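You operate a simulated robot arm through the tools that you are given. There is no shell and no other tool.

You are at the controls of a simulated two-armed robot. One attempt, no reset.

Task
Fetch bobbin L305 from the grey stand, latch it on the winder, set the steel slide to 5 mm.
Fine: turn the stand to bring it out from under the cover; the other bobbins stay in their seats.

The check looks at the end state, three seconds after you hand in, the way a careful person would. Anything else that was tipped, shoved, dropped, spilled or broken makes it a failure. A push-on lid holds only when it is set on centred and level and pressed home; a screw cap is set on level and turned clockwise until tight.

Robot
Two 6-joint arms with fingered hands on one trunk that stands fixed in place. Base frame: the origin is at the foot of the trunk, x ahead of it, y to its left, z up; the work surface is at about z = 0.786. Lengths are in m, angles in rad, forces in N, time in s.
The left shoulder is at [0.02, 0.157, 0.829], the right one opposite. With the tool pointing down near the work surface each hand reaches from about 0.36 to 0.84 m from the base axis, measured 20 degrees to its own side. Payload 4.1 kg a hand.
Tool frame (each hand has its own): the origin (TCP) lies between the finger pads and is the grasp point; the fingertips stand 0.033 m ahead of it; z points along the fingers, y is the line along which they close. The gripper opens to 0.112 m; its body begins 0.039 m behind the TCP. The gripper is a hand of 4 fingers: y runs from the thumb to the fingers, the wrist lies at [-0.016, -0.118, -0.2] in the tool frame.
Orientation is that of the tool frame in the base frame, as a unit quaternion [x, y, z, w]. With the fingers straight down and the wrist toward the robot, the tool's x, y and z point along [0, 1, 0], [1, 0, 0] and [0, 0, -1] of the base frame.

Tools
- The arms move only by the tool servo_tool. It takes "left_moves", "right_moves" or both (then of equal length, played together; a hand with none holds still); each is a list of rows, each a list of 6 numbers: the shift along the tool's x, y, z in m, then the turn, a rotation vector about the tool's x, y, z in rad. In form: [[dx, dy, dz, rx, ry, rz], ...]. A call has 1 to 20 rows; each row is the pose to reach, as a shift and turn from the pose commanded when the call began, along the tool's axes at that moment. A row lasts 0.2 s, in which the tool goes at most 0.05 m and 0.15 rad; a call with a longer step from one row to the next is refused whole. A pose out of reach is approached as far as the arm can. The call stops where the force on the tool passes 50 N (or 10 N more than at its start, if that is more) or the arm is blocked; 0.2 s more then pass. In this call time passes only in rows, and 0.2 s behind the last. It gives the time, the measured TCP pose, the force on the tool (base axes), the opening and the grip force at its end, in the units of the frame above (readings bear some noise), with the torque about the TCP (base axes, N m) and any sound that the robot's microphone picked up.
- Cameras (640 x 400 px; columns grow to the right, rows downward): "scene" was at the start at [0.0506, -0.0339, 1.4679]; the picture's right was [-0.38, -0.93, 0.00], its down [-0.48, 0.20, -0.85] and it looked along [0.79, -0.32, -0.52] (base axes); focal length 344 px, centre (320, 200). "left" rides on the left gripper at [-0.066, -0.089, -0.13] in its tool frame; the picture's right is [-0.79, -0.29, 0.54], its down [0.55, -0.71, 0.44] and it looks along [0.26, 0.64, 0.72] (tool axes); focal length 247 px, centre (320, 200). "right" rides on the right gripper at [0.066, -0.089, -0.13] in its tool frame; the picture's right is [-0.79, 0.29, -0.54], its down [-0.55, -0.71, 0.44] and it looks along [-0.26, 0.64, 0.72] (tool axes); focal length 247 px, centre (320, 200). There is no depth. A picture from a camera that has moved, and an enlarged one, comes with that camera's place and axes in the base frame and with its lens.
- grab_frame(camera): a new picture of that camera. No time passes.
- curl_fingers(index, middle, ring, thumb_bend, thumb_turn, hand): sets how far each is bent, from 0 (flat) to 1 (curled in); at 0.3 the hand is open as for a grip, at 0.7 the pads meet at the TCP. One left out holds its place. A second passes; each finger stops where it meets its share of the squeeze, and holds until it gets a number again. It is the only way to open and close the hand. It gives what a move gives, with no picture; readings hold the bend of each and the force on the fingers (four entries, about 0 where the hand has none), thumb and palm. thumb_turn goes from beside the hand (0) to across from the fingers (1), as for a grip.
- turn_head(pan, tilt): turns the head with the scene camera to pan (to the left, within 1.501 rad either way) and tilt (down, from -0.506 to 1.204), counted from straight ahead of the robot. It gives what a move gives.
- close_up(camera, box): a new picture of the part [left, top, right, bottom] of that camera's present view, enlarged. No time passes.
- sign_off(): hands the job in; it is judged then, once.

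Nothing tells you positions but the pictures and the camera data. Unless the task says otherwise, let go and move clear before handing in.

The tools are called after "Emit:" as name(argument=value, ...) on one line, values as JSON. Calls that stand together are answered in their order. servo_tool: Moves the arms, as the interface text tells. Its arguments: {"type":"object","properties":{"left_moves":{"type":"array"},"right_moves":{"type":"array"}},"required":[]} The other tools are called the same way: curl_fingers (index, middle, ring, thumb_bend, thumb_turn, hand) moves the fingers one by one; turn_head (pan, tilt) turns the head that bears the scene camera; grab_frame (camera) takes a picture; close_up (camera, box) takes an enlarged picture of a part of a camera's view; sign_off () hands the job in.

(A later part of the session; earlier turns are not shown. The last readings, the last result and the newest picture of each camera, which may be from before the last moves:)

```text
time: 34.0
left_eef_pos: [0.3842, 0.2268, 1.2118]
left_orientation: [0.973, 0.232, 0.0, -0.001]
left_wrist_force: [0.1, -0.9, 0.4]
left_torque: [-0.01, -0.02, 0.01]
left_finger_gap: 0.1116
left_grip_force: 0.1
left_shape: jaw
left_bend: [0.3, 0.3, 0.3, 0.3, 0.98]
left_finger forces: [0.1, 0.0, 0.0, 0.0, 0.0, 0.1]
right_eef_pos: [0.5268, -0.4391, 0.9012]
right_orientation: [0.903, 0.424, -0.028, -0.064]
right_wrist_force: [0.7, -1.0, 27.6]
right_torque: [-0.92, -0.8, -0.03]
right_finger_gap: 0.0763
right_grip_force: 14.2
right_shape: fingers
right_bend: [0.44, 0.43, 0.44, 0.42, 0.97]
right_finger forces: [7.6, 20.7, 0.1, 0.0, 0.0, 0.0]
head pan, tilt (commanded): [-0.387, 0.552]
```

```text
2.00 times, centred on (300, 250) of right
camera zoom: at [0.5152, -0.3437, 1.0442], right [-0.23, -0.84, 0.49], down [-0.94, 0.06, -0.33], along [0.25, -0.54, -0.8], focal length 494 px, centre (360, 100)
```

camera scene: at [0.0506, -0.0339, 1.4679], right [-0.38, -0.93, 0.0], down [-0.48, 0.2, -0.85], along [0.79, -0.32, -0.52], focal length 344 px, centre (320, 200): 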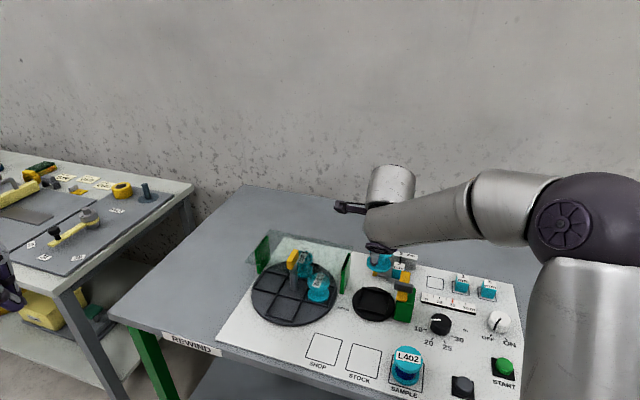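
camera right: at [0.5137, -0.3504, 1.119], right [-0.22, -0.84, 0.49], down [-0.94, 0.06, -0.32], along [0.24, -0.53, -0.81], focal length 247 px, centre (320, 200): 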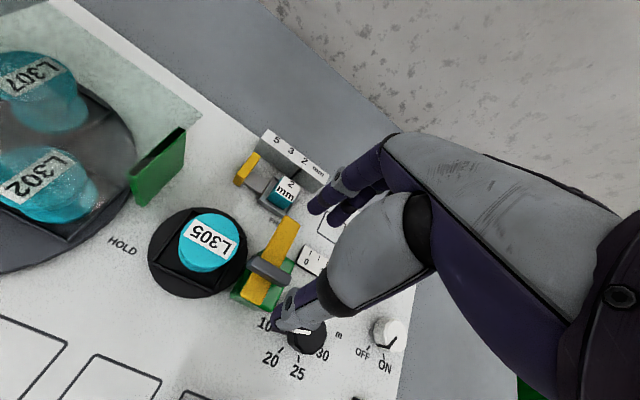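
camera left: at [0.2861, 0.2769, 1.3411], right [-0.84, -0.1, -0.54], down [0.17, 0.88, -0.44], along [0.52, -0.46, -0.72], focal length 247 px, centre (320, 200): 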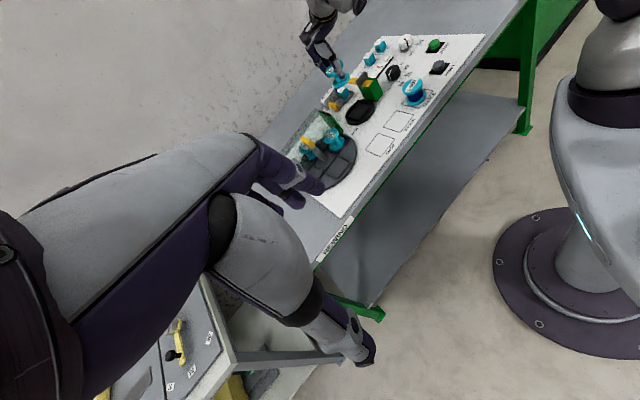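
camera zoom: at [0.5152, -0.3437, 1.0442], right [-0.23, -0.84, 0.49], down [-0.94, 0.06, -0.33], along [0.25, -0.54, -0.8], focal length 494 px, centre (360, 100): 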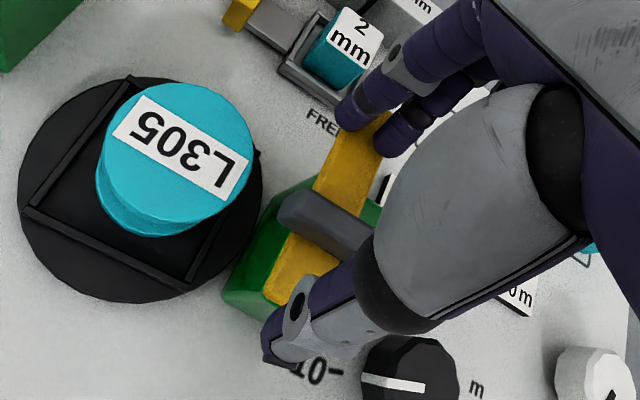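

The fingertips touched the yellow arm's top (28 N), so I'll back up 8 mm straight away.

Emit:
servo_tool(right_moves=[[0, -0.0012, -0.0079, 0, 0, 0]])

Emit:
close_up(camera="left", box=[344, 60, 384, 95])

Emit:
close_up(camera="scene", box=[372, 250, 436, 310])

```text
time: 34.4
left_eef_pos: [0.3837, 0.2273, 1.2111]
left_orientation: [0.973, 0.231, 0.0, 0.0]
left_wrist_force: [0.2, -0.4, -0.3]
left_torque: [-0.01, 0.04, 0.02]
left_finger_gap: 0.1117
left_grip_force: 0.1
left_shape: jaw
left_bend: [0.3, 0.3, 0.3, 0.3, 0.98]
left_finger forces: [0.0, 0.0, 0.0, 0.0, 0.0, 0.0]
right_eef_pos: [0.5251, -0.4365, 0.9034]
right_orientation: [0.902, 0.424, -0.033, -0.068]
right_wrist_force: [0.7, -0.5, 5.9]
right_torque: [-0.21, -0.19, 0.02]
right_finger_gap: 0.0773
right_grip_force: 3.4
right_shape: fingers
right_bend: [0.44, 0.43, 0.44, 0.42, 0.97]
right_finger forces: [0.0, 5.7, 0.0, 0.1, 0.1, 0.1]
head pan, tilt (commanded): [-0.387, 0.552]
```

```text
11.43 times, centred on (364, 78) of left
camera zoom: at [0.2861, 0.2769, 1.3411], right [-0.84, -0.1, -0.54], down [0.17, 0.88, -0.44], along [0.52, -0.46, -0.72], focal length 2823 px, centre (-183, 1600)
```

zoom: 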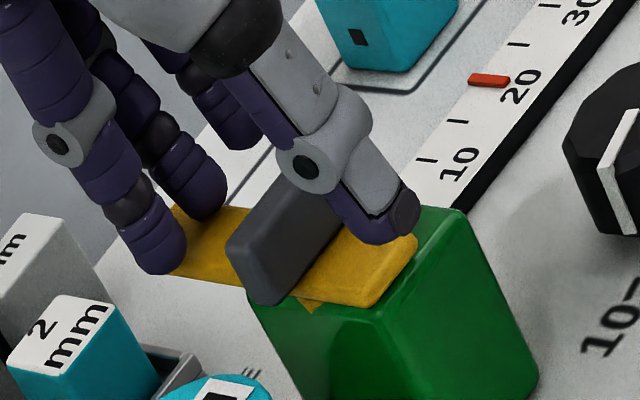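

```text
6.67 times, centred on (404, 280) of scene
camera zoom: at [0.0505, -0.0339, 1.4679], right [-0.38, -0.93, 0.0], down [-0.48, 0.2, -0.85], along [0.79, -0.32, -0.52], focal length 2297 px, centre (-240, -333)
```

zoom: 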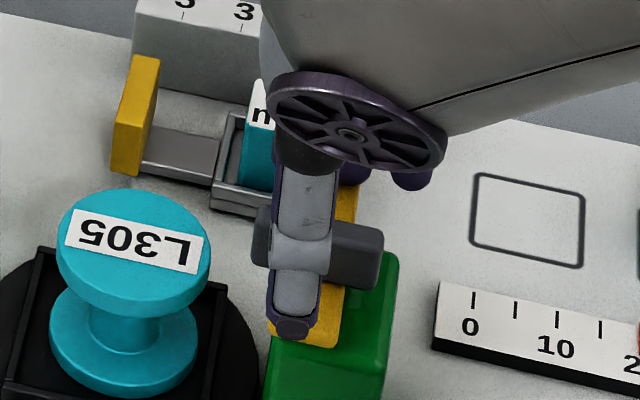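

Still a light touch; I'll raise 3 mm more, then close onto the grey bar.

Emit:
servo_tool(right_moves=[[0, -0.0005, -0.003, 0, 0, 0]])

Emit:
curl_fingers(hand="right", index=0.55, middle=0.55, ring=0.55, thumb_bend=0.54)

Emit:
close_up(camera="left", box=[344, 60, 384, 95])

Emit:
close_up(camera="scene", box=[372, 250, 436, 310])

Emit:
close_up(camera="right", box=[220, 150, 380, 350])

```text
time: 34.8
left_eef_pos: [0.3849, 0.2284, 1.2114]
left_orientation: [0.973, 0.231, 0.0, 0.0]
left_wrist_force: [-0.3, -1.8, 0.5]
left_torque: [-0.01, 0.02, -0.01]
left_finger_gap: 0.1116
left_grip_force: 0.0
left_shape: jaw
left_bend: [0.3, 0.3, 0.3, 0.3, 0.98]
left_finger forces: [0.0, 0.0, 0.0, 0.0, 0.0, 0.0]
right_eef_pos: [0.5255, -0.4373, 0.9065]
right_orientation: [0.902, 0.424, -0.032, -0.069]
right_wrist_force: [-0.4, -0.6, 0.0]
right_torque: [0.04, 0.02, -0.02]
right_finger_gap: 0.077
right_grip_force: 0.1
right_shape: fingers
right_bend: [0.44, 0.44, 0.44, 0.42, 0.97]
right_finger forces: [0.0, 0.1, 0.1, 0.0, 0.0, 0.0]
head pan, tilt (commanded): [-0.387, 0.552]
```

```text
time: 35.8
left_eef_pos: [0.386, 0.2274, 1.2108]
left_orientation: [0.973, 0.231, 0.0, 0.0]
left_wrist_force: [1.0, 0.0, 0.5]
left_torque: [-0.02, -0.01, 0.0]
left_finger_gap: 0.1116
left_grip_force: 0.1
left_shape: jaw
left_bend: [0.3, 0.3, 0.3, 0.3, 0.98]
left_finger forces: [0.0, 0.0, 0.0, 0.1, 0.1, 0.1]
right_eef_pos: [0.5254, -0.4386, 0.9074]
right_orientation: [0.902, 0.424, -0.032, -0.068]
right_wrist_force: [0.4, 0.0, -0.9]
right_torque: [0.01, -0.01, 0.0]
right_finger_gap: 0.0454
right_grip_force: 0.1
right_shape: fingers
right_bend: [0.55, 0.55, 0.55, 0.54, 0.97]
right_finger forces: [0.0, 0.0, 0.0, 0.1, 0.0, 0.0]
head pan, tilt (commanded): [-0.387, 0.552]
```

```text
11.43 times, centred on (364, 78) of left
camera zoom: at [0.2862, 0.2768, 1.3411], right [-0.84, -0.1, -0.54], down [0.17, 0.88, -0.44], along [0.52, -0.46, -0.72], focal length 2823 px, centre (-183, 1600)
```

zoom: 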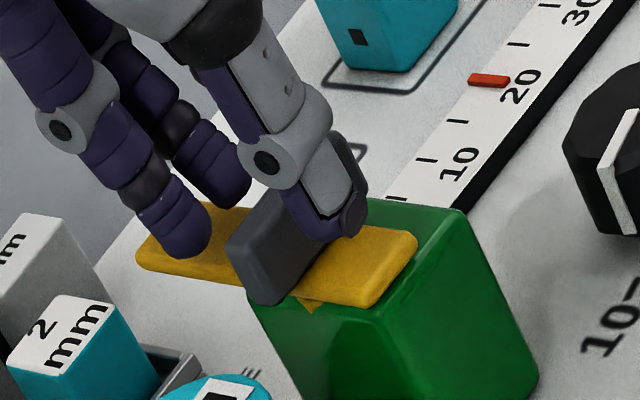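

```text
6.67 times, centred on (404, 280) of scene
camera zoom: at [0.0506, -0.0339, 1.4679], right [-0.38, -0.93, 0.0], down [-0.48, 0.2, -0.85], along [0.79, -0.32, -0.52], focal length 2297 px, centre (-240, -333)
```

zoom: 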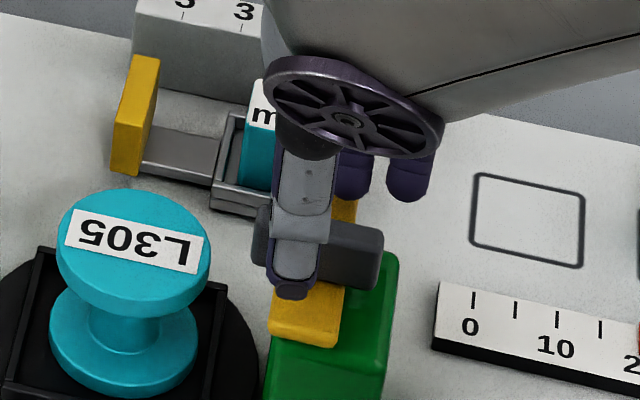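

```text
2.00 times, centred on (300, 250) of right
camera zoom: at [0.5153, -0.343, 1.0512], right [-0.23, -0.84, 0.49], down [-0.94, 0.06, -0.32], along [0.24, -0.54, -0.81], focal length 494 px, centre (360, 100)
```

zoom: 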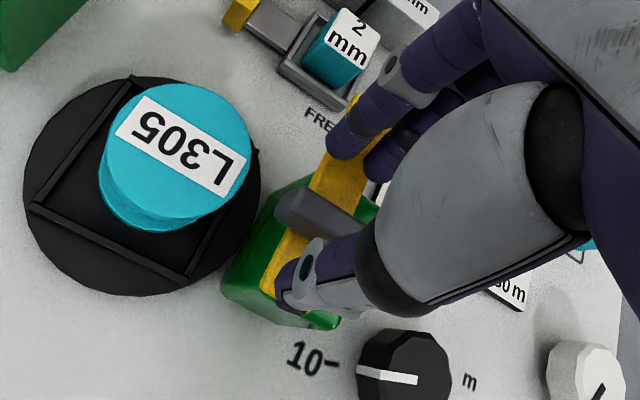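

The bar is nearer the thumb than the fingers, so I'll shift the hand about 9 mm toward the robot and 4 mm right to centre the grip, then close.

Emit:
servo_tool(right_moves=[[-0.004, -0.0089, 0.0013, 0, 0, 0]])

Emit:
curl_fingers(hand="right", index=0.62, middle=0.62, ring=0.62, thumb_bend=0.6)

Emit:
close_up(camera="left", box=[344, 60, 384, 95])

Emit:
close_up(camera="right", box=[220, 150, 380, 350])

```text
time: 36.2
left_eef_pos: [0.3863, 0.2269, 1.2115]
left_orientation: [0.973, 0.231, 0.0, 0.0]
left_wrist_force: [-0.2, -0.7, 0.5]
left_torque: [-0.01, -0.01, 0.03]
left_finger_gap: 0.1116
left_grip_force: 0.0
left_shape: jaw
left_bend: [0.3, 0.3, 0.3, 0.3, 0.98]
left_finger forces: [0.1, 0.0, 0.0, 0.0, 0.0, 0.0]
right_eef_pos: [0.5162, -0.4343, 0.908]
right_orientation: [0.902, 0.425, -0.031, -0.069]
right_wrist_force: [0.0, 0.7, -0.6]
right_torque: [0.01, 0.03, 0.02]
right_finger_gap: 0.0456
right_grip_force: 0.1
right_shape: fingers
right_bend: [0.55, 0.55, 0.55, 0.54, 0.97]
right_finger forces: [0.0, 0.0, 0.0, 0.0, 0.0, 0.1]
head pan, tilt (commanded): [-0.387, 0.552]
```

```text
time: 37.2
left_eef_pos: [0.385, 0.2269, 1.2115]
left_orientation: [0.973, 0.232, 0.0, 0.001]
left_wrist_force: [0.3, -0.6, -0.6]
left_torque: [0.03, -0.03, 0.0]
left_finger_gap: 0.1118
left_grip_force: 0.0
left_shape: jaw
left_bend: [0.3, 0.3, 0.3, 0.3, 0.98]
left_finger forces: [0.0, 0.0, 0.0, 0.0, 0.0, 0.0]
right_eef_pos: [0.5163, -0.4357, 0.9073]
right_orientation: [0.903, 0.424, -0.032, -0.067]
right_wrist_force: [-0.5, 0.2, 0.3]
right_torque: [-0.01, 0.0, -0.03]
right_finger_gap: 0.0274
right_grip_force: 0.1
right_shape: fingers
right_bend: [0.62, 0.62, 0.62, 0.6, 0.97]
right_finger forces: [0.1, 0.0, 0.1, 0.1, 0.0, 0.1]
head pan, tilt (commanded): [-0.387, 0.552]
```

```text
11.43 times, centred on (364, 78) of left
camera zoom: at [0.2862, 0.2768, 1.3411], right [-0.84, -0.1, -0.54], down [0.17, 0.88, -0.44], along [0.52, -0.46, -0.72], focal length 2823 px, centre (-183, 1600)
```

zoom: 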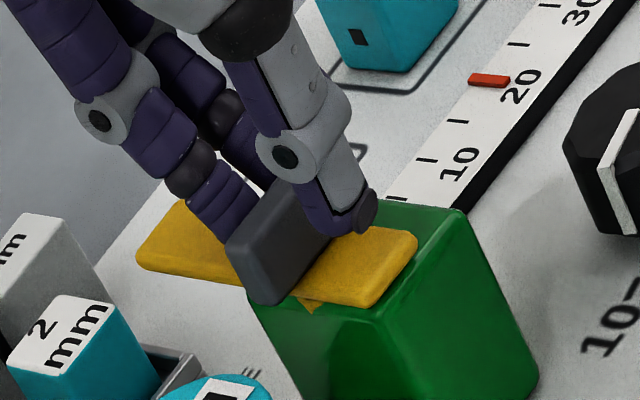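

```text
2.00 times, centred on (300, 250) of right
camera zoom: at [0.5058, -0.3406, 1.0507], right [-0.23, -0.84, 0.49], down [-0.94, 0.06, -0.32], along [0.24, -0.54, -0.81], focal length 494 px, centre (360, 100)
```

zoom: 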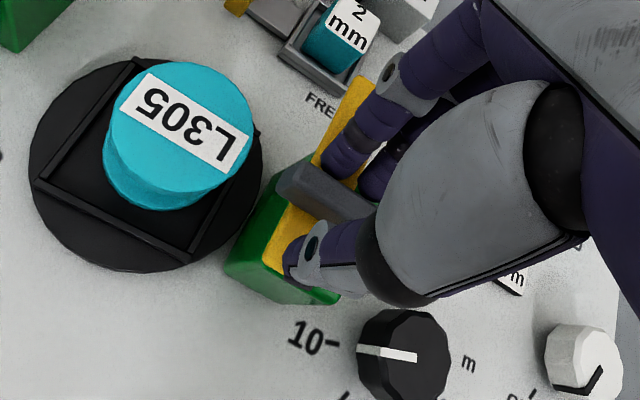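

Nicely centred now. I'll close fully onto the bar.

Emit:
curl_fingers(hand="right", index=0.75, middle=0.75, ring=0.75, thumb_bend=0.72)

Emit:
close_up(camera="left", box=[344, 60, 384, 95])

Emit:
close_up(camera="right", box=[220, 150, 380, 350])

Emit:
close_up(camera="scene", box=[372, 250, 436, 310])

```text
time: 38.2
left_eef_pos: [0.3847, 0.2264, 1.2116]
left_orientation: [0.973, 0.231, -0.001, 0.0]
left_wrist_force: [-0.4, -0.3, 0.3]
left_torque: [0.0, 0.02, -0.05]
left_finger_gap: 0.1116
left_grip_force: 0.1
left_shape: jaw
left_bend: [0.3, 0.3, 0.3, 0.3, 0.98]
left_finger forces: [0.1, 0.1, 0.0, 0.1, 0.0, 0.0]
right_eef_pos: [0.5173, -0.4353, 0.9087]
right_orientation: [0.902, 0.425, -0.032, -0.067]
right_wrist_force: [13.0, -9.3, -4.8]
right_torque: [-0.28, -0.35, 0.1]
right_finger_gap: 0.0095
right_grip_force: 10.1
right_shape: fingers
right_bend: [0.63, 0.66, 0.75, 0.71, 0.97]
right_finger forces: [8.0, 10.7, 0.1, 0.1, 2.6, 0.1]
head pan, tilt (commanded): [-0.387, 0.552]
```

```text
11.43 times, centred on (364, 78) of left
camera zoom: at [0.2867, 0.2764, 1.3411], right [-0.84, -0.1, -0.54], down [0.17, 0.88, -0.44], along [0.52, -0.46, -0.72], focal length 2823 px, centre (-183, 1600)
```

zoom: 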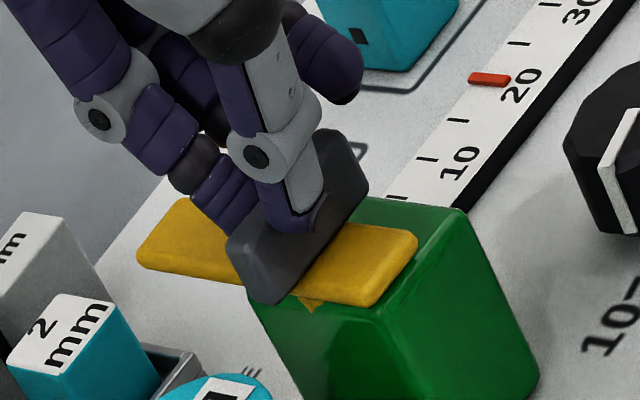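

```text
2.00 times, centred on (300, 250) of right
camera zoom: at [0.5063, -0.341, 1.0507], right [-0.23, -0.84, 0.49], down [-0.94, 0.06, -0.32], along [0.24, -0.54, -0.81], focal length 494 px, centre (360, 100)
```

zoom: 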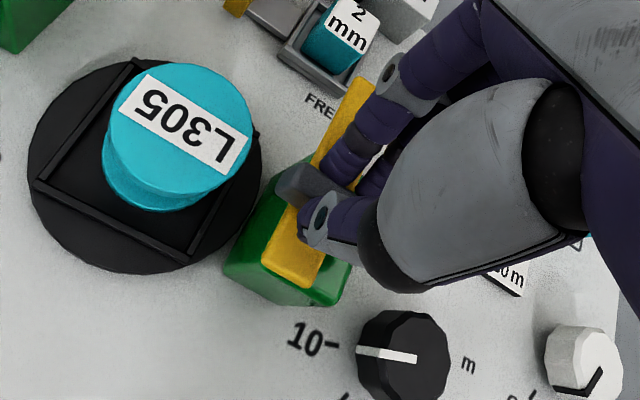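

```text
6.67 times, centred on (404, 280) of scene
camera zoom: at [0.0511, -0.0344, 1.4678], right [-0.38, -0.93, 0.0], down [-0.48, 0.2, -0.85], along [0.79, -0.32, -0.52], focal length 2297 px, centre (-240, -333)
```

zoom: 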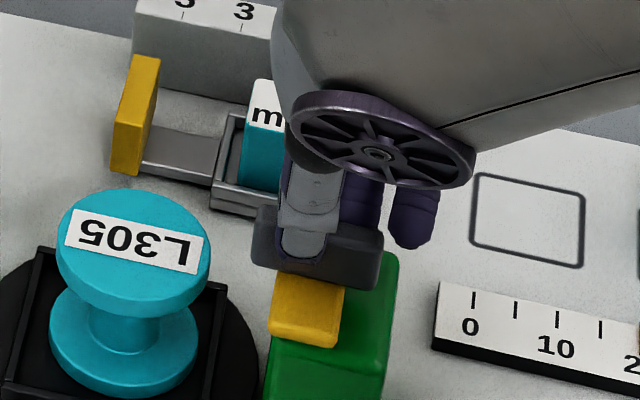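

The bar is gripped by index, middle and thumb. I'll nudge 3 mm to balance the squeeze, then try a small counter-clockwise turn (0.2 rad) about the vertical.

Emit:
servo_tool(right_moves=[[0, 0.003, -0.0004, 0, 0, 0], [0, 0.003, -0.0004, 0, -0.0149, -0.0989], [0, 0.003, -0.0004, 0, -0.0299, -0.1978]])

Emit:
close_up(camera="left", box=[344, 60, 384, 95])

Emit:
close_up(camera="right", box=[220, 150, 380, 350])

Emit:
close_up(camera="scene", box=[372, 250, 436, 310])

```text
time: 39.0
left_eef_pos: [0.3864, 0.2279, 1.2122]
left_orientation: [0.973, 0.232, 0.0, -0.001]
left_wrist_force: [-0.1, -0.2, -0.1]
left_torque: [-0.01, 0.0, 0.01]
left_finger_gap: 0.1115
left_grip_force: 0.1
left_shape: jaw
left_bend: [0.3, 0.3, 0.3, 0.3, 0.98]
left_finger forces: [0.0, 0.0, 0.1, 0.0, 0.0, 0.0]
right_eef_pos: [0.5172, -0.4376, 0.9079]
right_orientation: [0.855, 0.513, -0.04, -0.065]
right_wrist_force: [8.8, -6.5, -6.8]
right_torque: [-0.17, -0.22, -0.01]
right_finger_gap: 0.0092
right_grip_force: 8.7
right_shape: fingers
right_bend: [0.62, 0.68, 0.75, 0.71, 0.97]
right_finger forces: [8.8, 5.3, 0.0, 0.1, 3.2, 0.0]
head pan, tilt (commanded): [-0.387, 0.552]
```

```text
11.43 times, centred on (364, 78) of left
camera zoom: at [0.2866, 0.2764, 1.3411], right [-0.84, -0.1, -0.54], down [0.17, 0.88, -0.44], along [0.52, -0.46, -0.72], focal length 2823 px, centre (-183, 1600)
```

zoom: 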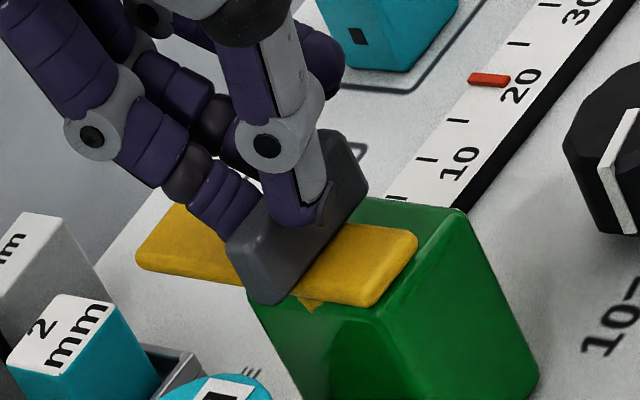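

```text
2.00 times, centred on (300, 250) of right
camera zoom: at [0.489, -0.3466, 1.0508], right [-0.05, -0.87, 0.49], down [-0.94, -0.13, -0.32], along [0.34, -0.48, -0.81], focal length 494 px, centre (360, 100)
```

zoom: 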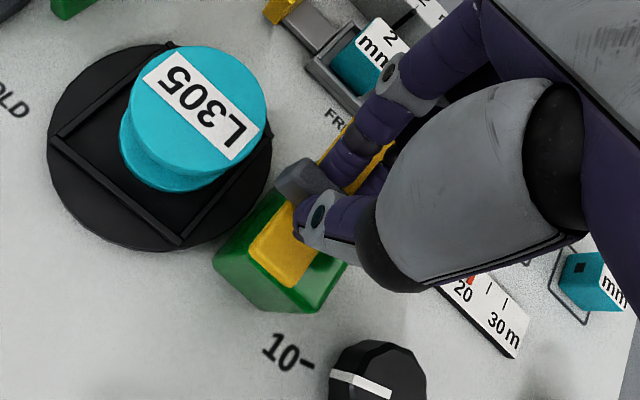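

```text
6.67 times, centred on (404, 280) of scene
camera zoom: at [0.0511, -0.0343, 1.4678], right [-0.38, -0.93, 0.0], down [-0.48, 0.2, -0.85], along [0.79, -0.32, -0.52], focal length 2297 px, centre (-240, -333)
```

zoom: 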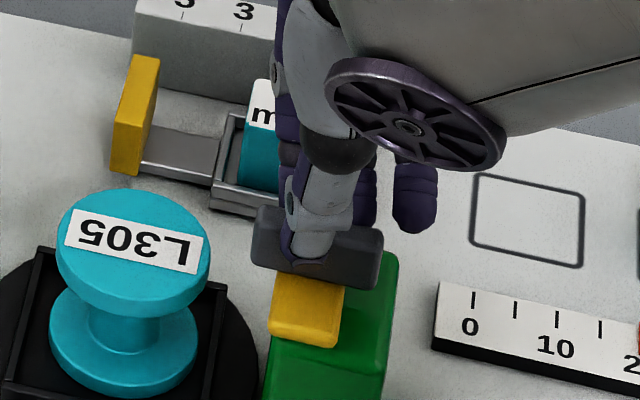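

The arm has not moved; the fingers just shifted on the bar with almost no torque. I'll turn a bit further in this grip to see whether torque builds and the arm starts to swing.

Emit:
servo_tool(right_moves=[[0, 0, 0, 0, -0.0149, -0.0989], [0, 0, 0, 0, -0.0299, -0.1978], [0, 0, 0, 0, -0.0448, -0.2966]])

Emit:
close_up(camera="left", box=[344, 60, 384, 95])

Emit:
close_up(camera="right", box=[220, 150, 380, 350])

Emit:
close_up(camera="scene", box=[372, 250, 436, 310])

```text
time: 39.8
left_eef_pos: [0.386, 0.2269, 1.2102]
left_orientation: [0.973, 0.232, 0.0, 0.0]
left_wrist_force: [-0.1, 1.2, 1.0]
left_torque: [-0.01, 0.01, 0.03]
left_finger_gap: 0.1116
left_grip_force: 0.1
left_shape: jaw
left_bend: [0.3, 0.3, 0.3, 0.3, 0.98]
left_finger forces: [0.0, 0.0, 0.0, 0.0, 0.0, 0.0]
right_eef_pos: [0.5183, -0.4371, 0.9077]
right_orientation: [0.77, 0.634, -0.047, -0.057]
right_wrist_force: [8.0, -5.2, -6.0]
right_torque: [-0.14, -0.2, -0.04]
right_finger_gap: 0.0091
right_grip_force: 9.2
right_shape: fingers
right_bend: [0.62, 0.68, 0.75, 0.71, 0.97]
right_finger forces: [8.4, 5.6, 0.0, 0.1, 3.8, 0.1]
head pan, tilt (commanded): [-0.387, 0.552]
```

```text
11.43 times, centred on (364, 78) of left
camera zoom: at [0.2865, 0.2766, 1.3411], right [-0.84, -0.1, -0.54], down [0.17, 0.88, -0.44], along [0.52, -0.46, -0.72], focal length 2823 px, centre (-183, 1600)
```

zoom: 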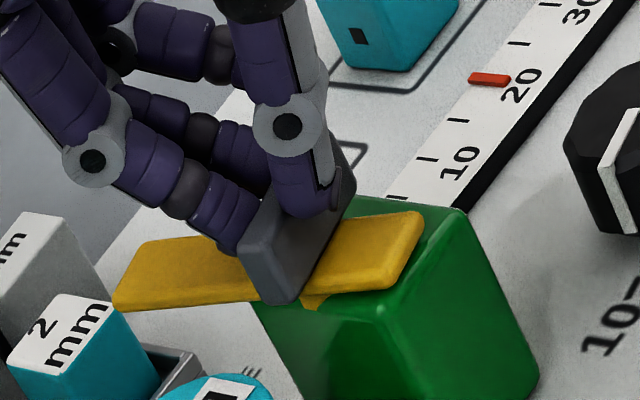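

```text
2.00 times, centred on (300, 250) of right
camera zoom: at [0.4643, -0.3592, 1.0508], right [0.21, -0.85, 0.49], down [-0.86, -0.4, -0.33], along [0.47, -0.35, -0.81], focal length 494 px, centre (360, 100)
```

zoom: 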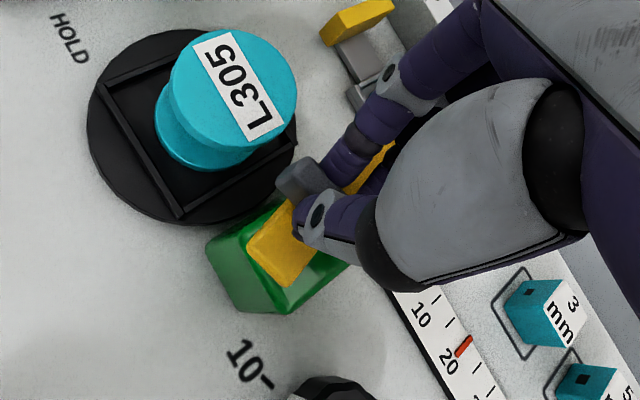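

```text
6.67 times, centred on (404, 280) of scene
camera zoom: at [0.051, -0.0342, 1.4678], right [-0.38, -0.93, 0.0], down [-0.48, 0.2, -0.85], along [0.79, -0.32, -0.52], focal length 2297 px, centre (-240, -333)
```

zoom: 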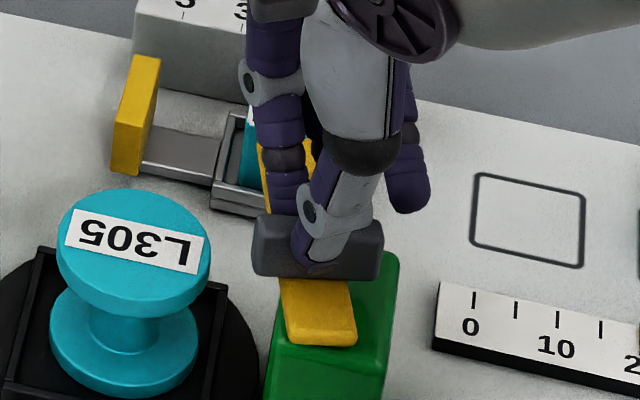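

The twist works: the yellow arm has begun to swing toward the dish. I'll continue turning another 0.6 rad.

Emit:
servo_tool(right_moves=[[0, 0, 0, 0, -0.0149, -0.0989], [0, 0, 0, 0, -0.0299, -0.1978], [0, 0, 0, 0, -0.0448, -0.2966], [0, 0, 0, 0, -0.0598, -0.3955], [0, 0, 0, 0, -0.0747, -0.4944], [0, 0, 0, 0, -0.0896, -0.5933]])

Emit:
close_up(camera="left", box=[336, 60, 384, 100])

Emit:
close_up(camera="right", box=[220, 150, 380, 350])

Emit:
close_up(camera="scene", box=[360, 250, 436, 310])

```text
time: 41.2
left_eef_pos: [0.3853, 0.2266, 1.2107]
left_orientation: [0.973, 0.232, -0.001, 0.0]
left_wrist_force: [-0.1, -0.4, 0.1]
left_torque: [0.03, 0.01, 0.01]
left_finger_gap: 0.1118
left_grip_force: 0.0
left_shape: jaw
left_bend: [0.3, 0.3, 0.3, 0.3, 0.98]
left_finger forces: [0.0, 0.1, 0.0, 0.0, 0.1, 0.1]
right_eef_pos: [0.5196, -0.4359, 0.9075]
right_orientation: [0.548, 0.833, -0.062, -0.041]
right_wrist_force: [15.5, 4.0, 0.2]
right_torque: [0.11, -0.43, -0.09]
right_finger_gap: 0.0096
right_grip_force: 11.0
right_shape: fingers
right_bend: [0.62, 0.68, 0.75, 0.71, 0.96]
right_finger forces: [11.1, 7.3, 0.1, 0.0, 3.2, 0.1]
head pan, tilt (commanded): [-0.387, 0.552]
```

```text
10.00 times, centred on (360, 80) of left
camera zoom: at [0.2866, 0.277, 1.341], right [-0.84, -0.1, -0.54], down [0.17, 0.88, -0.44], along [0.52, -0.46, -0.72], focal length 2470 px, centre (-80, 1400)
```

zoom: 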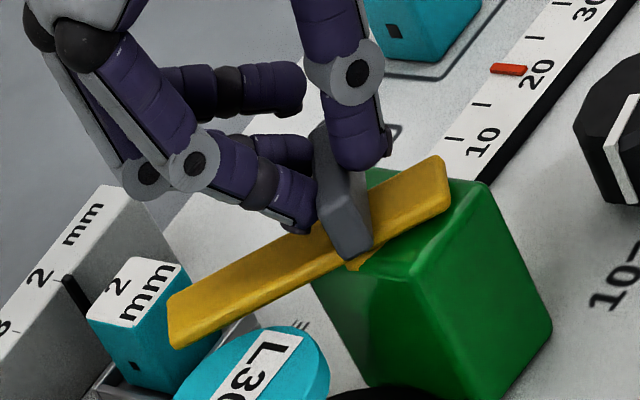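

```text
2.00 times, centred on (300, 250) of right
camera zoom: at [0.4306, -0.4027, 1.0506], right [0.65, -0.58, 0.49], down [-0.48, -0.81, -0.33], along [0.59, -0.03, -0.81], focal length 494 px, centre (360, 100)
```

zoom: 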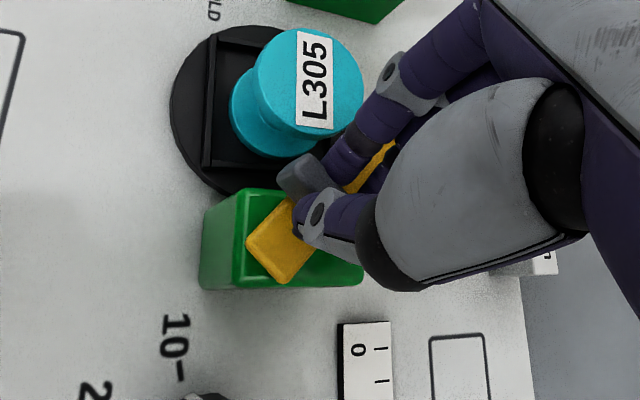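

```text
6.67 times, centred on (398, 280) of scene
camera zoom: at [0.0511, -0.0338, 1.4678], right [-0.38, -0.93, 0.0], down [-0.48, 0.2, -0.85], along [0.79, -0.32, -0.52], focal length 2297 px, centre (-200, -333)
```

zoom: 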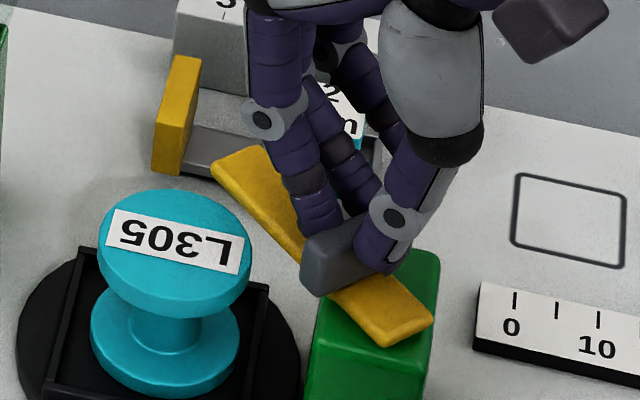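

The arm is about halfway and swinging smoothly toward L305. I'll go another 0.4 rad and check clearance over the bobbin.

Emit:
servo_tool(right_moves=[[0, 0, 0, 0, -0.0149, -0.0989], [0, 0, 0, 0, -0.0299, -0.1978], [0, 0, 0, 0, -0.0448, -0.2966], [0, 0, 0, 0, -0.0598, -0.3955]])

Emit:
close_up(camera="left", box=[336, 60, 384, 100])

Emit:
close_up(camera="scene", box=[360, 250, 436, 310])

Emit:
grab_frame(camera="right")

```text
time: 42.2
left_eef_pos: [0.3859, 0.227, 1.2114]
left_orientation: [0.973, 0.232, 0.0, 0.0]
left_wrist_force: [0.3, -1.4, 0.2]
left_torque: [-0.04, -0.04, 0.03]
left_finger_gap: 0.1116
left_grip_force: 0.2
left_shape: jaw
left_bend: [0.3, 0.3, 0.3, 0.3, 0.98]
left_finger forces: [0.0, 0.0, 0.0, 0.0, 0.0, 0.0]
right_eef_pos: [0.5186, -0.4351, 0.9065]
right_orientation: [0.37, 0.926, -0.068, -0.028]
right_wrist_force: [16.8, 13.0, 2.8]
right_torque: [0.38, -0.45, -0.04]
right_finger_gap: 0.0098
right_grip_force: 12.7
right_shape: fingers
right_bend: [0.6, 0.67, 0.75, 0.71, 0.97]
right_finger forces: [13.3, 9.1, 0.0, 0.0, 2.4, 0.0]
head pan, tilt (commanded): [-0.387, 0.552]
```

```text
10.00 times, centred on (360, 80) of left
camera zoom: at [0.2865, 0.2774, 1.3409], right [-0.84, -0.1, -0.54], down [0.17, 0.88, -0.44], along [0.52, -0.46, -0.72], focal length 2470 px, centre (-80, 1400)
```

zoom: 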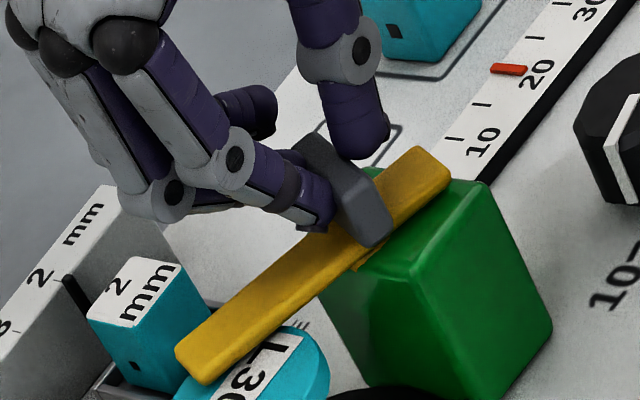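

```text
6.67 times, centred on (398, 280) of scene
camera zoom: at [0.0511, -0.0334, 1.4678], right [-0.38, -0.93, 0.0], down [-0.48, 0.2, -0.85], along [0.79, -0.32, -0.52], focal length 2297 px, centre (-200, -333)
```

zoom: 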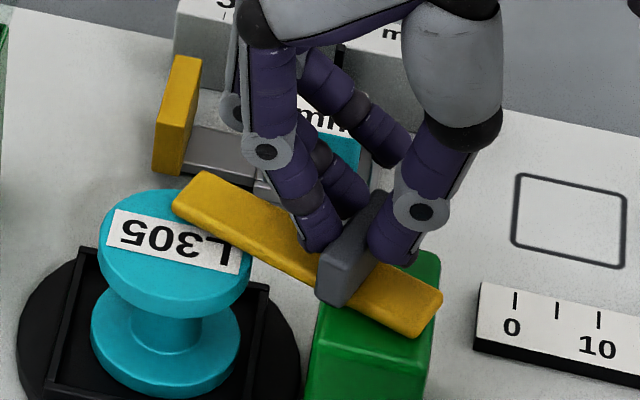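

```text
taken
camera right: at [0.4244, -0.4402, 1.0507], right [0.82, -0.28, 0.49], down [-0.13, -0.94, -0.33], along [0.55, 0.21, -0.81], focal length 247 px, centre (320, 200)
```

right: 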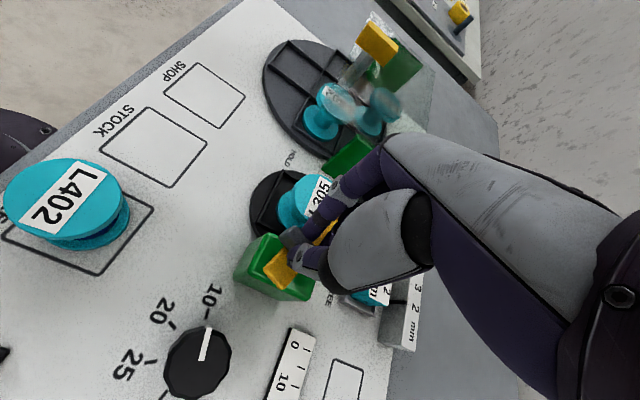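

The arm is passing over L305's edge with no disturbance. I'll ease the side load by shifting 3 mm and continue another 0.35 rad.

Emit:
servo_tool(right_moves=[[0, 0.002, -0.0003, 0, 0, 0], [0, 0.003, -0.0004, 0, -0.0133, -0.089], [0, 0.003, -0.0004, 0, -0.0266, -0.178], [0, 0.003, -0.0004, 0, -0.0399, -0.2671], [0, 0.003, -0.0004, 0, -0.0523, -0.3461]])

Emit:
close_up(camera="left", box=[336, 65, 384, 105])

Emit:
close_up(camera="scene", box=[360, 250, 436, 310])

```text
time: 43.4
left_eef_pos: [0.3851, 0.2281, 1.2114]
left_orientation: [0.973, 0.232, 0.001, 0.0]
left_wrist_force: [-0.1, 0.2, -1.1]
left_torque: [-0.01, 0.04, 0.0]
left_finger_gap: 0.1118
left_grip_force: 0.1
left_shape: jaw
left_bend: [0.3, 0.3, 0.3, 0.3, 0.98]
left_finger forces: [0.0, 0.1, 0.0, 0.0, 0.0, 0.0]
right_eef_pos: [0.5212, -0.434, 0.908]
right_orientation: [0.203, 0.976, -0.073, -0.015]
right_wrist_force: [2.0, 12.3, 0.5]
right_torque: [0.36, -0.03, -0.01]
right_finger_gap: 0.0093
right_grip_force: 9.0
right_shape: fingers
right_bend: [0.62, 0.68, 0.75, 0.71, 0.96]
right_finger forces: [8.7, 5.3, 0.0, 0.0, 4.4, 0.0]
head pan, tilt (commanded): [-0.387, 0.552]
```

```text
10.00 times, centred on (360, 85) of left
camera zoom: at [0.2862, 0.2772, 1.341], right [-0.84, -0.1, -0.54], down [0.17, 0.88, -0.44], along [0.52, -0.46, -0.72], focal length 2470 px, centre (-80, 1350)
```

zoom: 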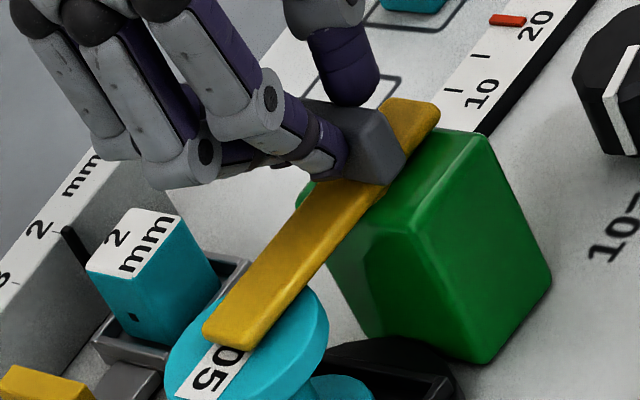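

```text
6.67 times, centred on (398, 280) of scene
camera zoom: at [0.0506, -0.0335, 1.4679], right [-0.38, -0.93, 0.0], down [-0.48, 0.2, -0.85], along [0.79, -0.32, -0.52], focal length 2297 px, centre (-200, -333)
```

zoom: 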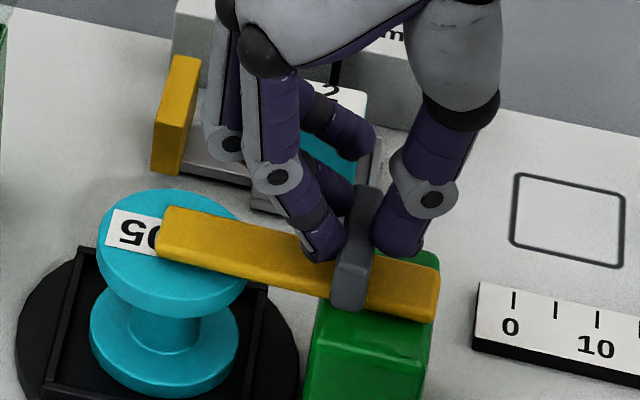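

The arm now lies across L305's top at close to 90°. I'll turn a little further to see whether there is an end stop.

Emit:
servo_tool(right_moves=[[0, 0, 0, 0, -0.0112, -0.0742], [0, 0, 0, 0, -0.0224, -0.1483]])

Emit:
close_up(camera="scene", box=[360, 250, 436, 310])

Emit:
close_up(camera="left", box=[336, 65, 384, 105])

```text
time: 44.0
left_eef_pos: [0.3866, 0.2277, 1.2104]
left_orientation: [0.973, 0.231, 0.001, 0.0]
left_wrist_force: [-0.6, 0.4, -0.2]
left_torque: [0.01, 0.01, -0.02]
left_finger_gap: 0.1118
left_grip_force: 0.1
left_shape: jaw
left_bend: [0.3, 0.3, 0.3, 0.3, 0.98]
left_finger forces: [0.0, 0.0, 0.0, 0.0, 0.0, 0.0]
right_eef_pos: [0.5209, -0.4342, 0.9083]
right_orientation: [0.13, 0.989, -0.073, -0.01]
right_wrist_force: [6.7, 12.6, -3.1]
right_torque: [0.33, -0.19, -0.14]
right_finger_gap: 0.0099
right_grip_force: 9.9
right_shape: fingers
right_bend: [0.61, 0.71, 0.75, 0.71, 0.96]
right_finger forces: [13.1, 3.9, 0.0, 0.1, 3.0, 0.0]
head pan, tilt (commanded): [-0.387, 0.552]
```

```text
6.67 times, centred on (398, 280) of scene
camera zoom: at [0.0509, -0.0336, 1.4679], right [-0.38, -0.93, 0.0], down [-0.48, 0.2, -0.85], along [0.79, -0.32, -0.52], focal length 2297 px, centre (-200, -333)
```

zoom: 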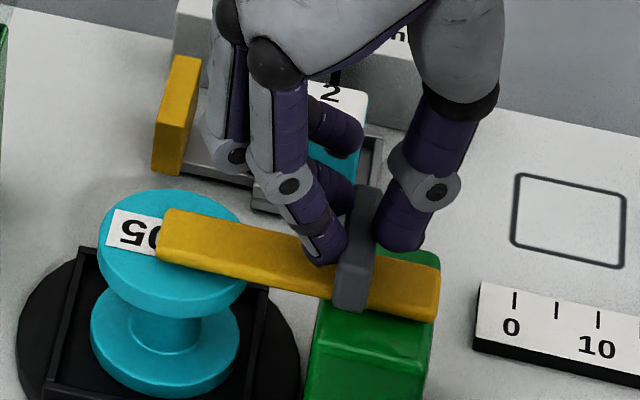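

```text
10.00 times, centred on (360, 85) of left
camera zoom: at [0.2863, 0.2772, 1.341], right [-0.84, -0.1, -0.54], down [0.17, 0.88, -0.44], along [0.52, -0.46, -0.72], focal length 2470 px, centre (-80, 1350)
```

zoom: 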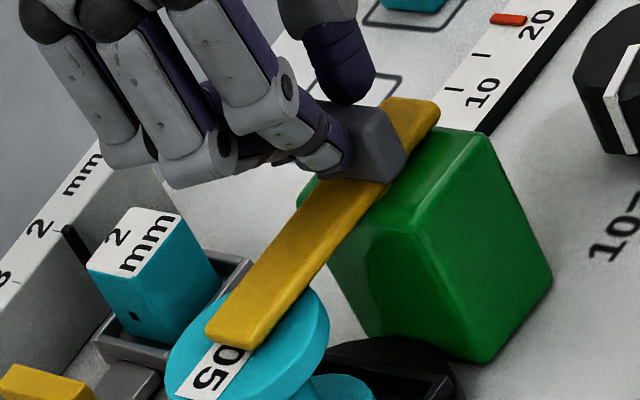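

The arm barely moved while torque rose, which suggests the end stop. One more small turn to confirm.

Emit:
servo_tool(right_moves=[[0, 0, 0, 0, -0.0075, -0.0494], [0, 0, 0, 0, -0.0149, -0.0989]])

Emit:
close_up(camera="scene", box=[360, 250, 436, 310])

```text
time: 44.6
left_eef_pos: [0.3854, 0.2266, 1.2111]
left_orientation: [0.973, 0.232, 0.0, 0.0]
left_wrist_force: [0.7, 0.3, 0.5]
left_torque: [-0.01, 0.03, 0.01]
left_finger_gap: 0.1116
left_grip_force: 0.1
left_shape: jaw
left_bend: [0.3, 0.3, 0.3, 0.3, 0.98]
left_finger forces: [0.1, 0.0, 0.0, 0.0, 0.0, 0.0]
right_eef_pos: [0.5208, -0.4348, 0.9082]
right_orientation: [0.081, 0.994, -0.074, -0.006]
right_wrist_force: [8.5, 12.7, 1.2]
right_torque: [0.38, -0.26, -0.21]
right_finger_gap: 0.0107
right_grip_force: 11.7
right_shape: fingers
right_bend: [0.6, 0.72, 0.75, 0.71, 0.96]
right_finger forces: [16.1, 3.1, 0.0, 0.1, 3.9, 0.0]
head pan, tilt (commanded): [-0.387, 0.552]
```

```text
6.67 times, centred on (398, 280) of scene
camera zoom: at [0.0509, -0.0335, 1.4679], right [-0.38, -0.93, 0.0], down [-0.48, 0.2, -0.85], along [0.79, -0.32, -0.52], focal length 2297 px, centre (-200, -333)
```

zoom: 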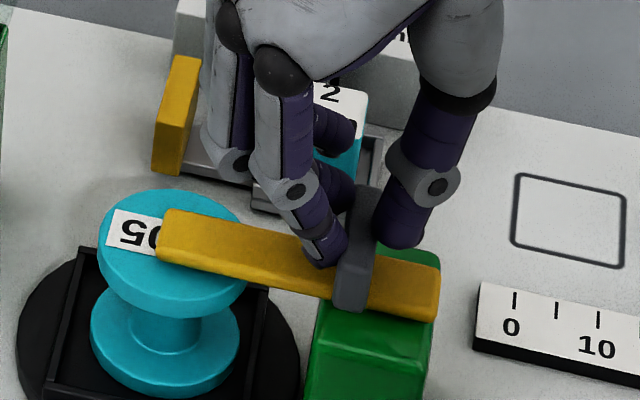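

The arm is firmly at its HOLD stop. I'll open the fingers a little and lift straight up.

Emit:
curl_fingers(hand="right", index=0.52, middle=0.52, ring=0.52, thumb_bend=0.52)

Emit:
servo_tool(right_moves=[[0, -0.003, -0.0198, 0, 0, 0], [0, -0.0075, -0.0494, 0, 0, 0], [0, -0.013, -0.085, 0, 0, 0], [0, -0.018, -0.12, 0, 0, 0]])

Emit:
close_up(camera="scene", box=[340, 240, 436, 320])

Emit:
close_up(camera="left", box=[320, 60, 392, 115])

Emit:
grab_frame(camera="right")

```text
time: 45.6
left_eef_pos: [0.385, 0.2273, 1.211]
left_orientation: [0.973, 0.232, 0.0, 0.0]
left_wrist_force: [0.9, -0.5, -0.4]
left_torque: [0.03, -0.01, -0.01]
left_finger_gap: 0.1118
left_grip_force: 0.1
left_shape: jaw
left_bend: [0.3, 0.3, 0.3, 0.3, 0.98]
left_finger forces: [0.1, 0.1, 0.0, 0.0, 0.1, 0.0]
right_eef_pos: [0.5204, -0.4352, 0.9078]
right_orientation: [0.08, 0.994, -0.074, -0.006]
right_wrist_force: [0.4, -0.4, -0.5]
right_torque: [0.01, 0.04, 0.01]
right_finger_gap: 0.0514
right_grip_force: 0.0
right_shape: fingers
right_bend: [0.52, 0.52, 0.52, 0.52, 0.97]
right_finger forces: [0.0, 0.1, 0.0, 0.0, 0.0, 0.1]
head pan, tilt (commanded): [-0.387, 0.552]
```

```text
time: 46.6
left_eef_pos: [0.3862, 0.2265, 1.2109]
left_orientation: [0.973, 0.232, -0.001, 0.0]
left_wrist_force: [0.1, -0.4, -0.1]
left_torque: [-0.01, -0.01, 0.0]
left_finger_gap: 0.1119
left_grip_force: 0.0
left_shape: jaw
left_bend: [0.3, 0.3, 0.3, 0.3, 0.98]
left_finger forces: [0.0, 0.1, 0.0, 0.0, 0.0, 0.0]
right_eef_pos: [0.5211, -0.4368, 1.0307]
right_orientation: [0.081, 0.994, -0.075, -0.006]
right_wrist_force: [0.1, 0.4, 0.5]
right_torque: [-0.01, -0.03, 0.01]
right_finger_gap: 0.0513
right_grip_force: 0.0
right_shape: fingers
right_bend: [0.52, 0.52, 0.52, 0.52, 0.97]
right_finger forces: [0.1, 0.0, 0.0, 0.1, 0.0, 0.0]
head pan, tilt (commanded): [-0.387, 0.552]
```

```text
5.00 times, centred on (388, 280) of scene
camera zoom: at [0.0506, -0.0341, 1.4678], right [-0.38, -0.93, 0.0], down [-0.48, 0.2, -0.85], along [0.79, -0.32, -0.52], focal length 1722 px, centre (-20, -200)
```

zoom: 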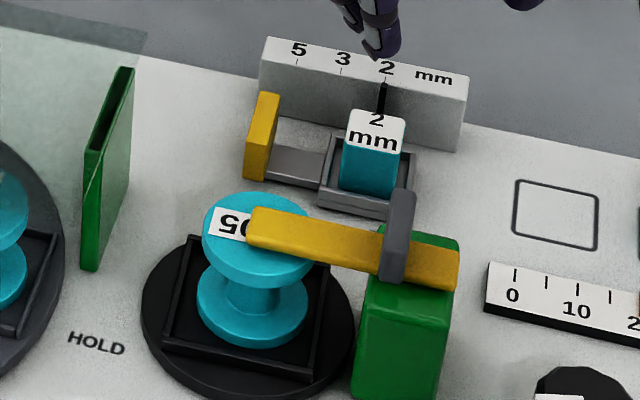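

```text
7.27 times, centred on (356, 88) of left
camera zoom: at [0.2862, 0.2767, 1.3411], right [-0.84, -0.1, -0.54], down [0.17, 0.88, -0.44], along [0.52, -0.46, -0.72], focal length 1796 px, centre (58, 1018)
```

zoom: 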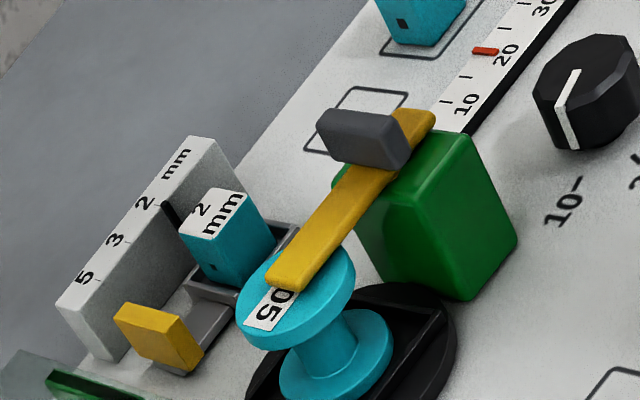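

```text
taken
camera right: at [0.4455, -0.4942, 1.1732], right [0.84, 0.23, 0.49], down [0.42, -0.85, -0.33], along [0.34, 0.48, -0.81], focal length 247 px, centre (320, 200)
```

right: 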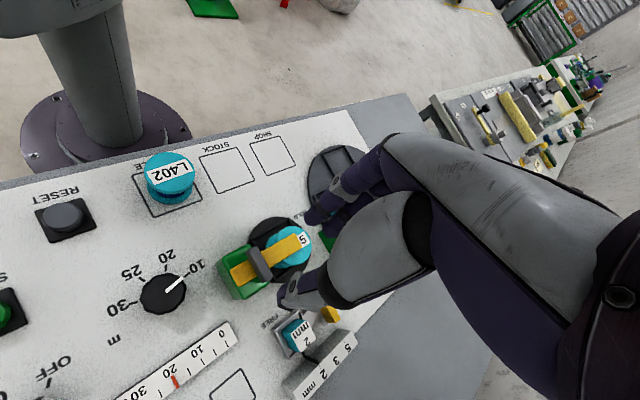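

L305 is latched: the yellow arm lies across its top and stayed there. Next is the slide. I'll look closely at its tab, tray and pointer.

Emit:
close_up(camera="scene", box=[366, 244, 422, 286])

Emit:
close_up(camera="left", box=[324, 76, 372, 112])

Emit:
close_up(camera="right", box=[250, 270, 370, 400])

```text
9.52 times, centred on (394, 265) of scene
camera zoom: at [0.0506, -0.0341, 1.4678], right [-0.38, -0.93, 0.0], down [-0.48, 0.2, -0.85], along [0.79, -0.32, -0.52], focal length 3281 px, centre (-385, -419)
```

zoom: 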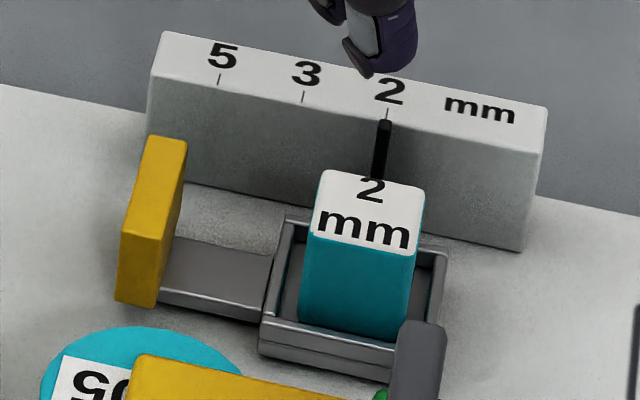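

```text
11.11 times, centred on (348, 94) of left
camera zoom: at [0.2862, 0.2767, 1.3411], right [-0.84, -0.1, -0.54], down [0.17, 0.88, -0.44], along [0.52, -0.46, -0.72], focal length 2744 px, centre (9, 1378)
```

zoom: 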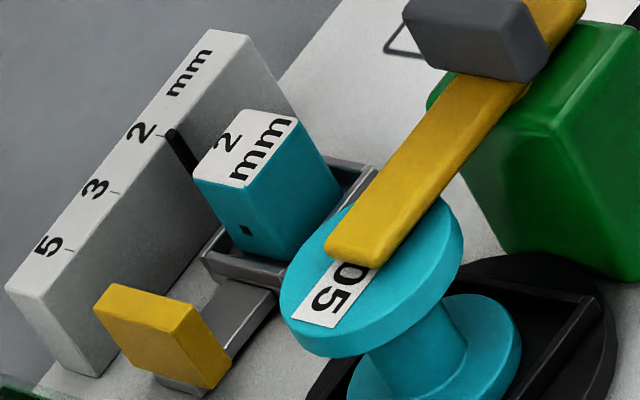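

```text
3.08 times, centred on (310, 335) of right
camera zoom: at [0.4455, -0.4942, 1.1732], right [0.84, 0.23, 0.49], down [0.42, -0.85, -0.33], along [0.34, 0.48, -0.81], focal length 760 px, centre (351, -215)
```

zoom: 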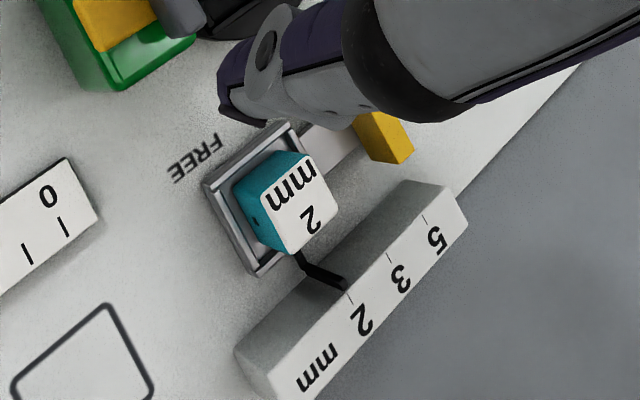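

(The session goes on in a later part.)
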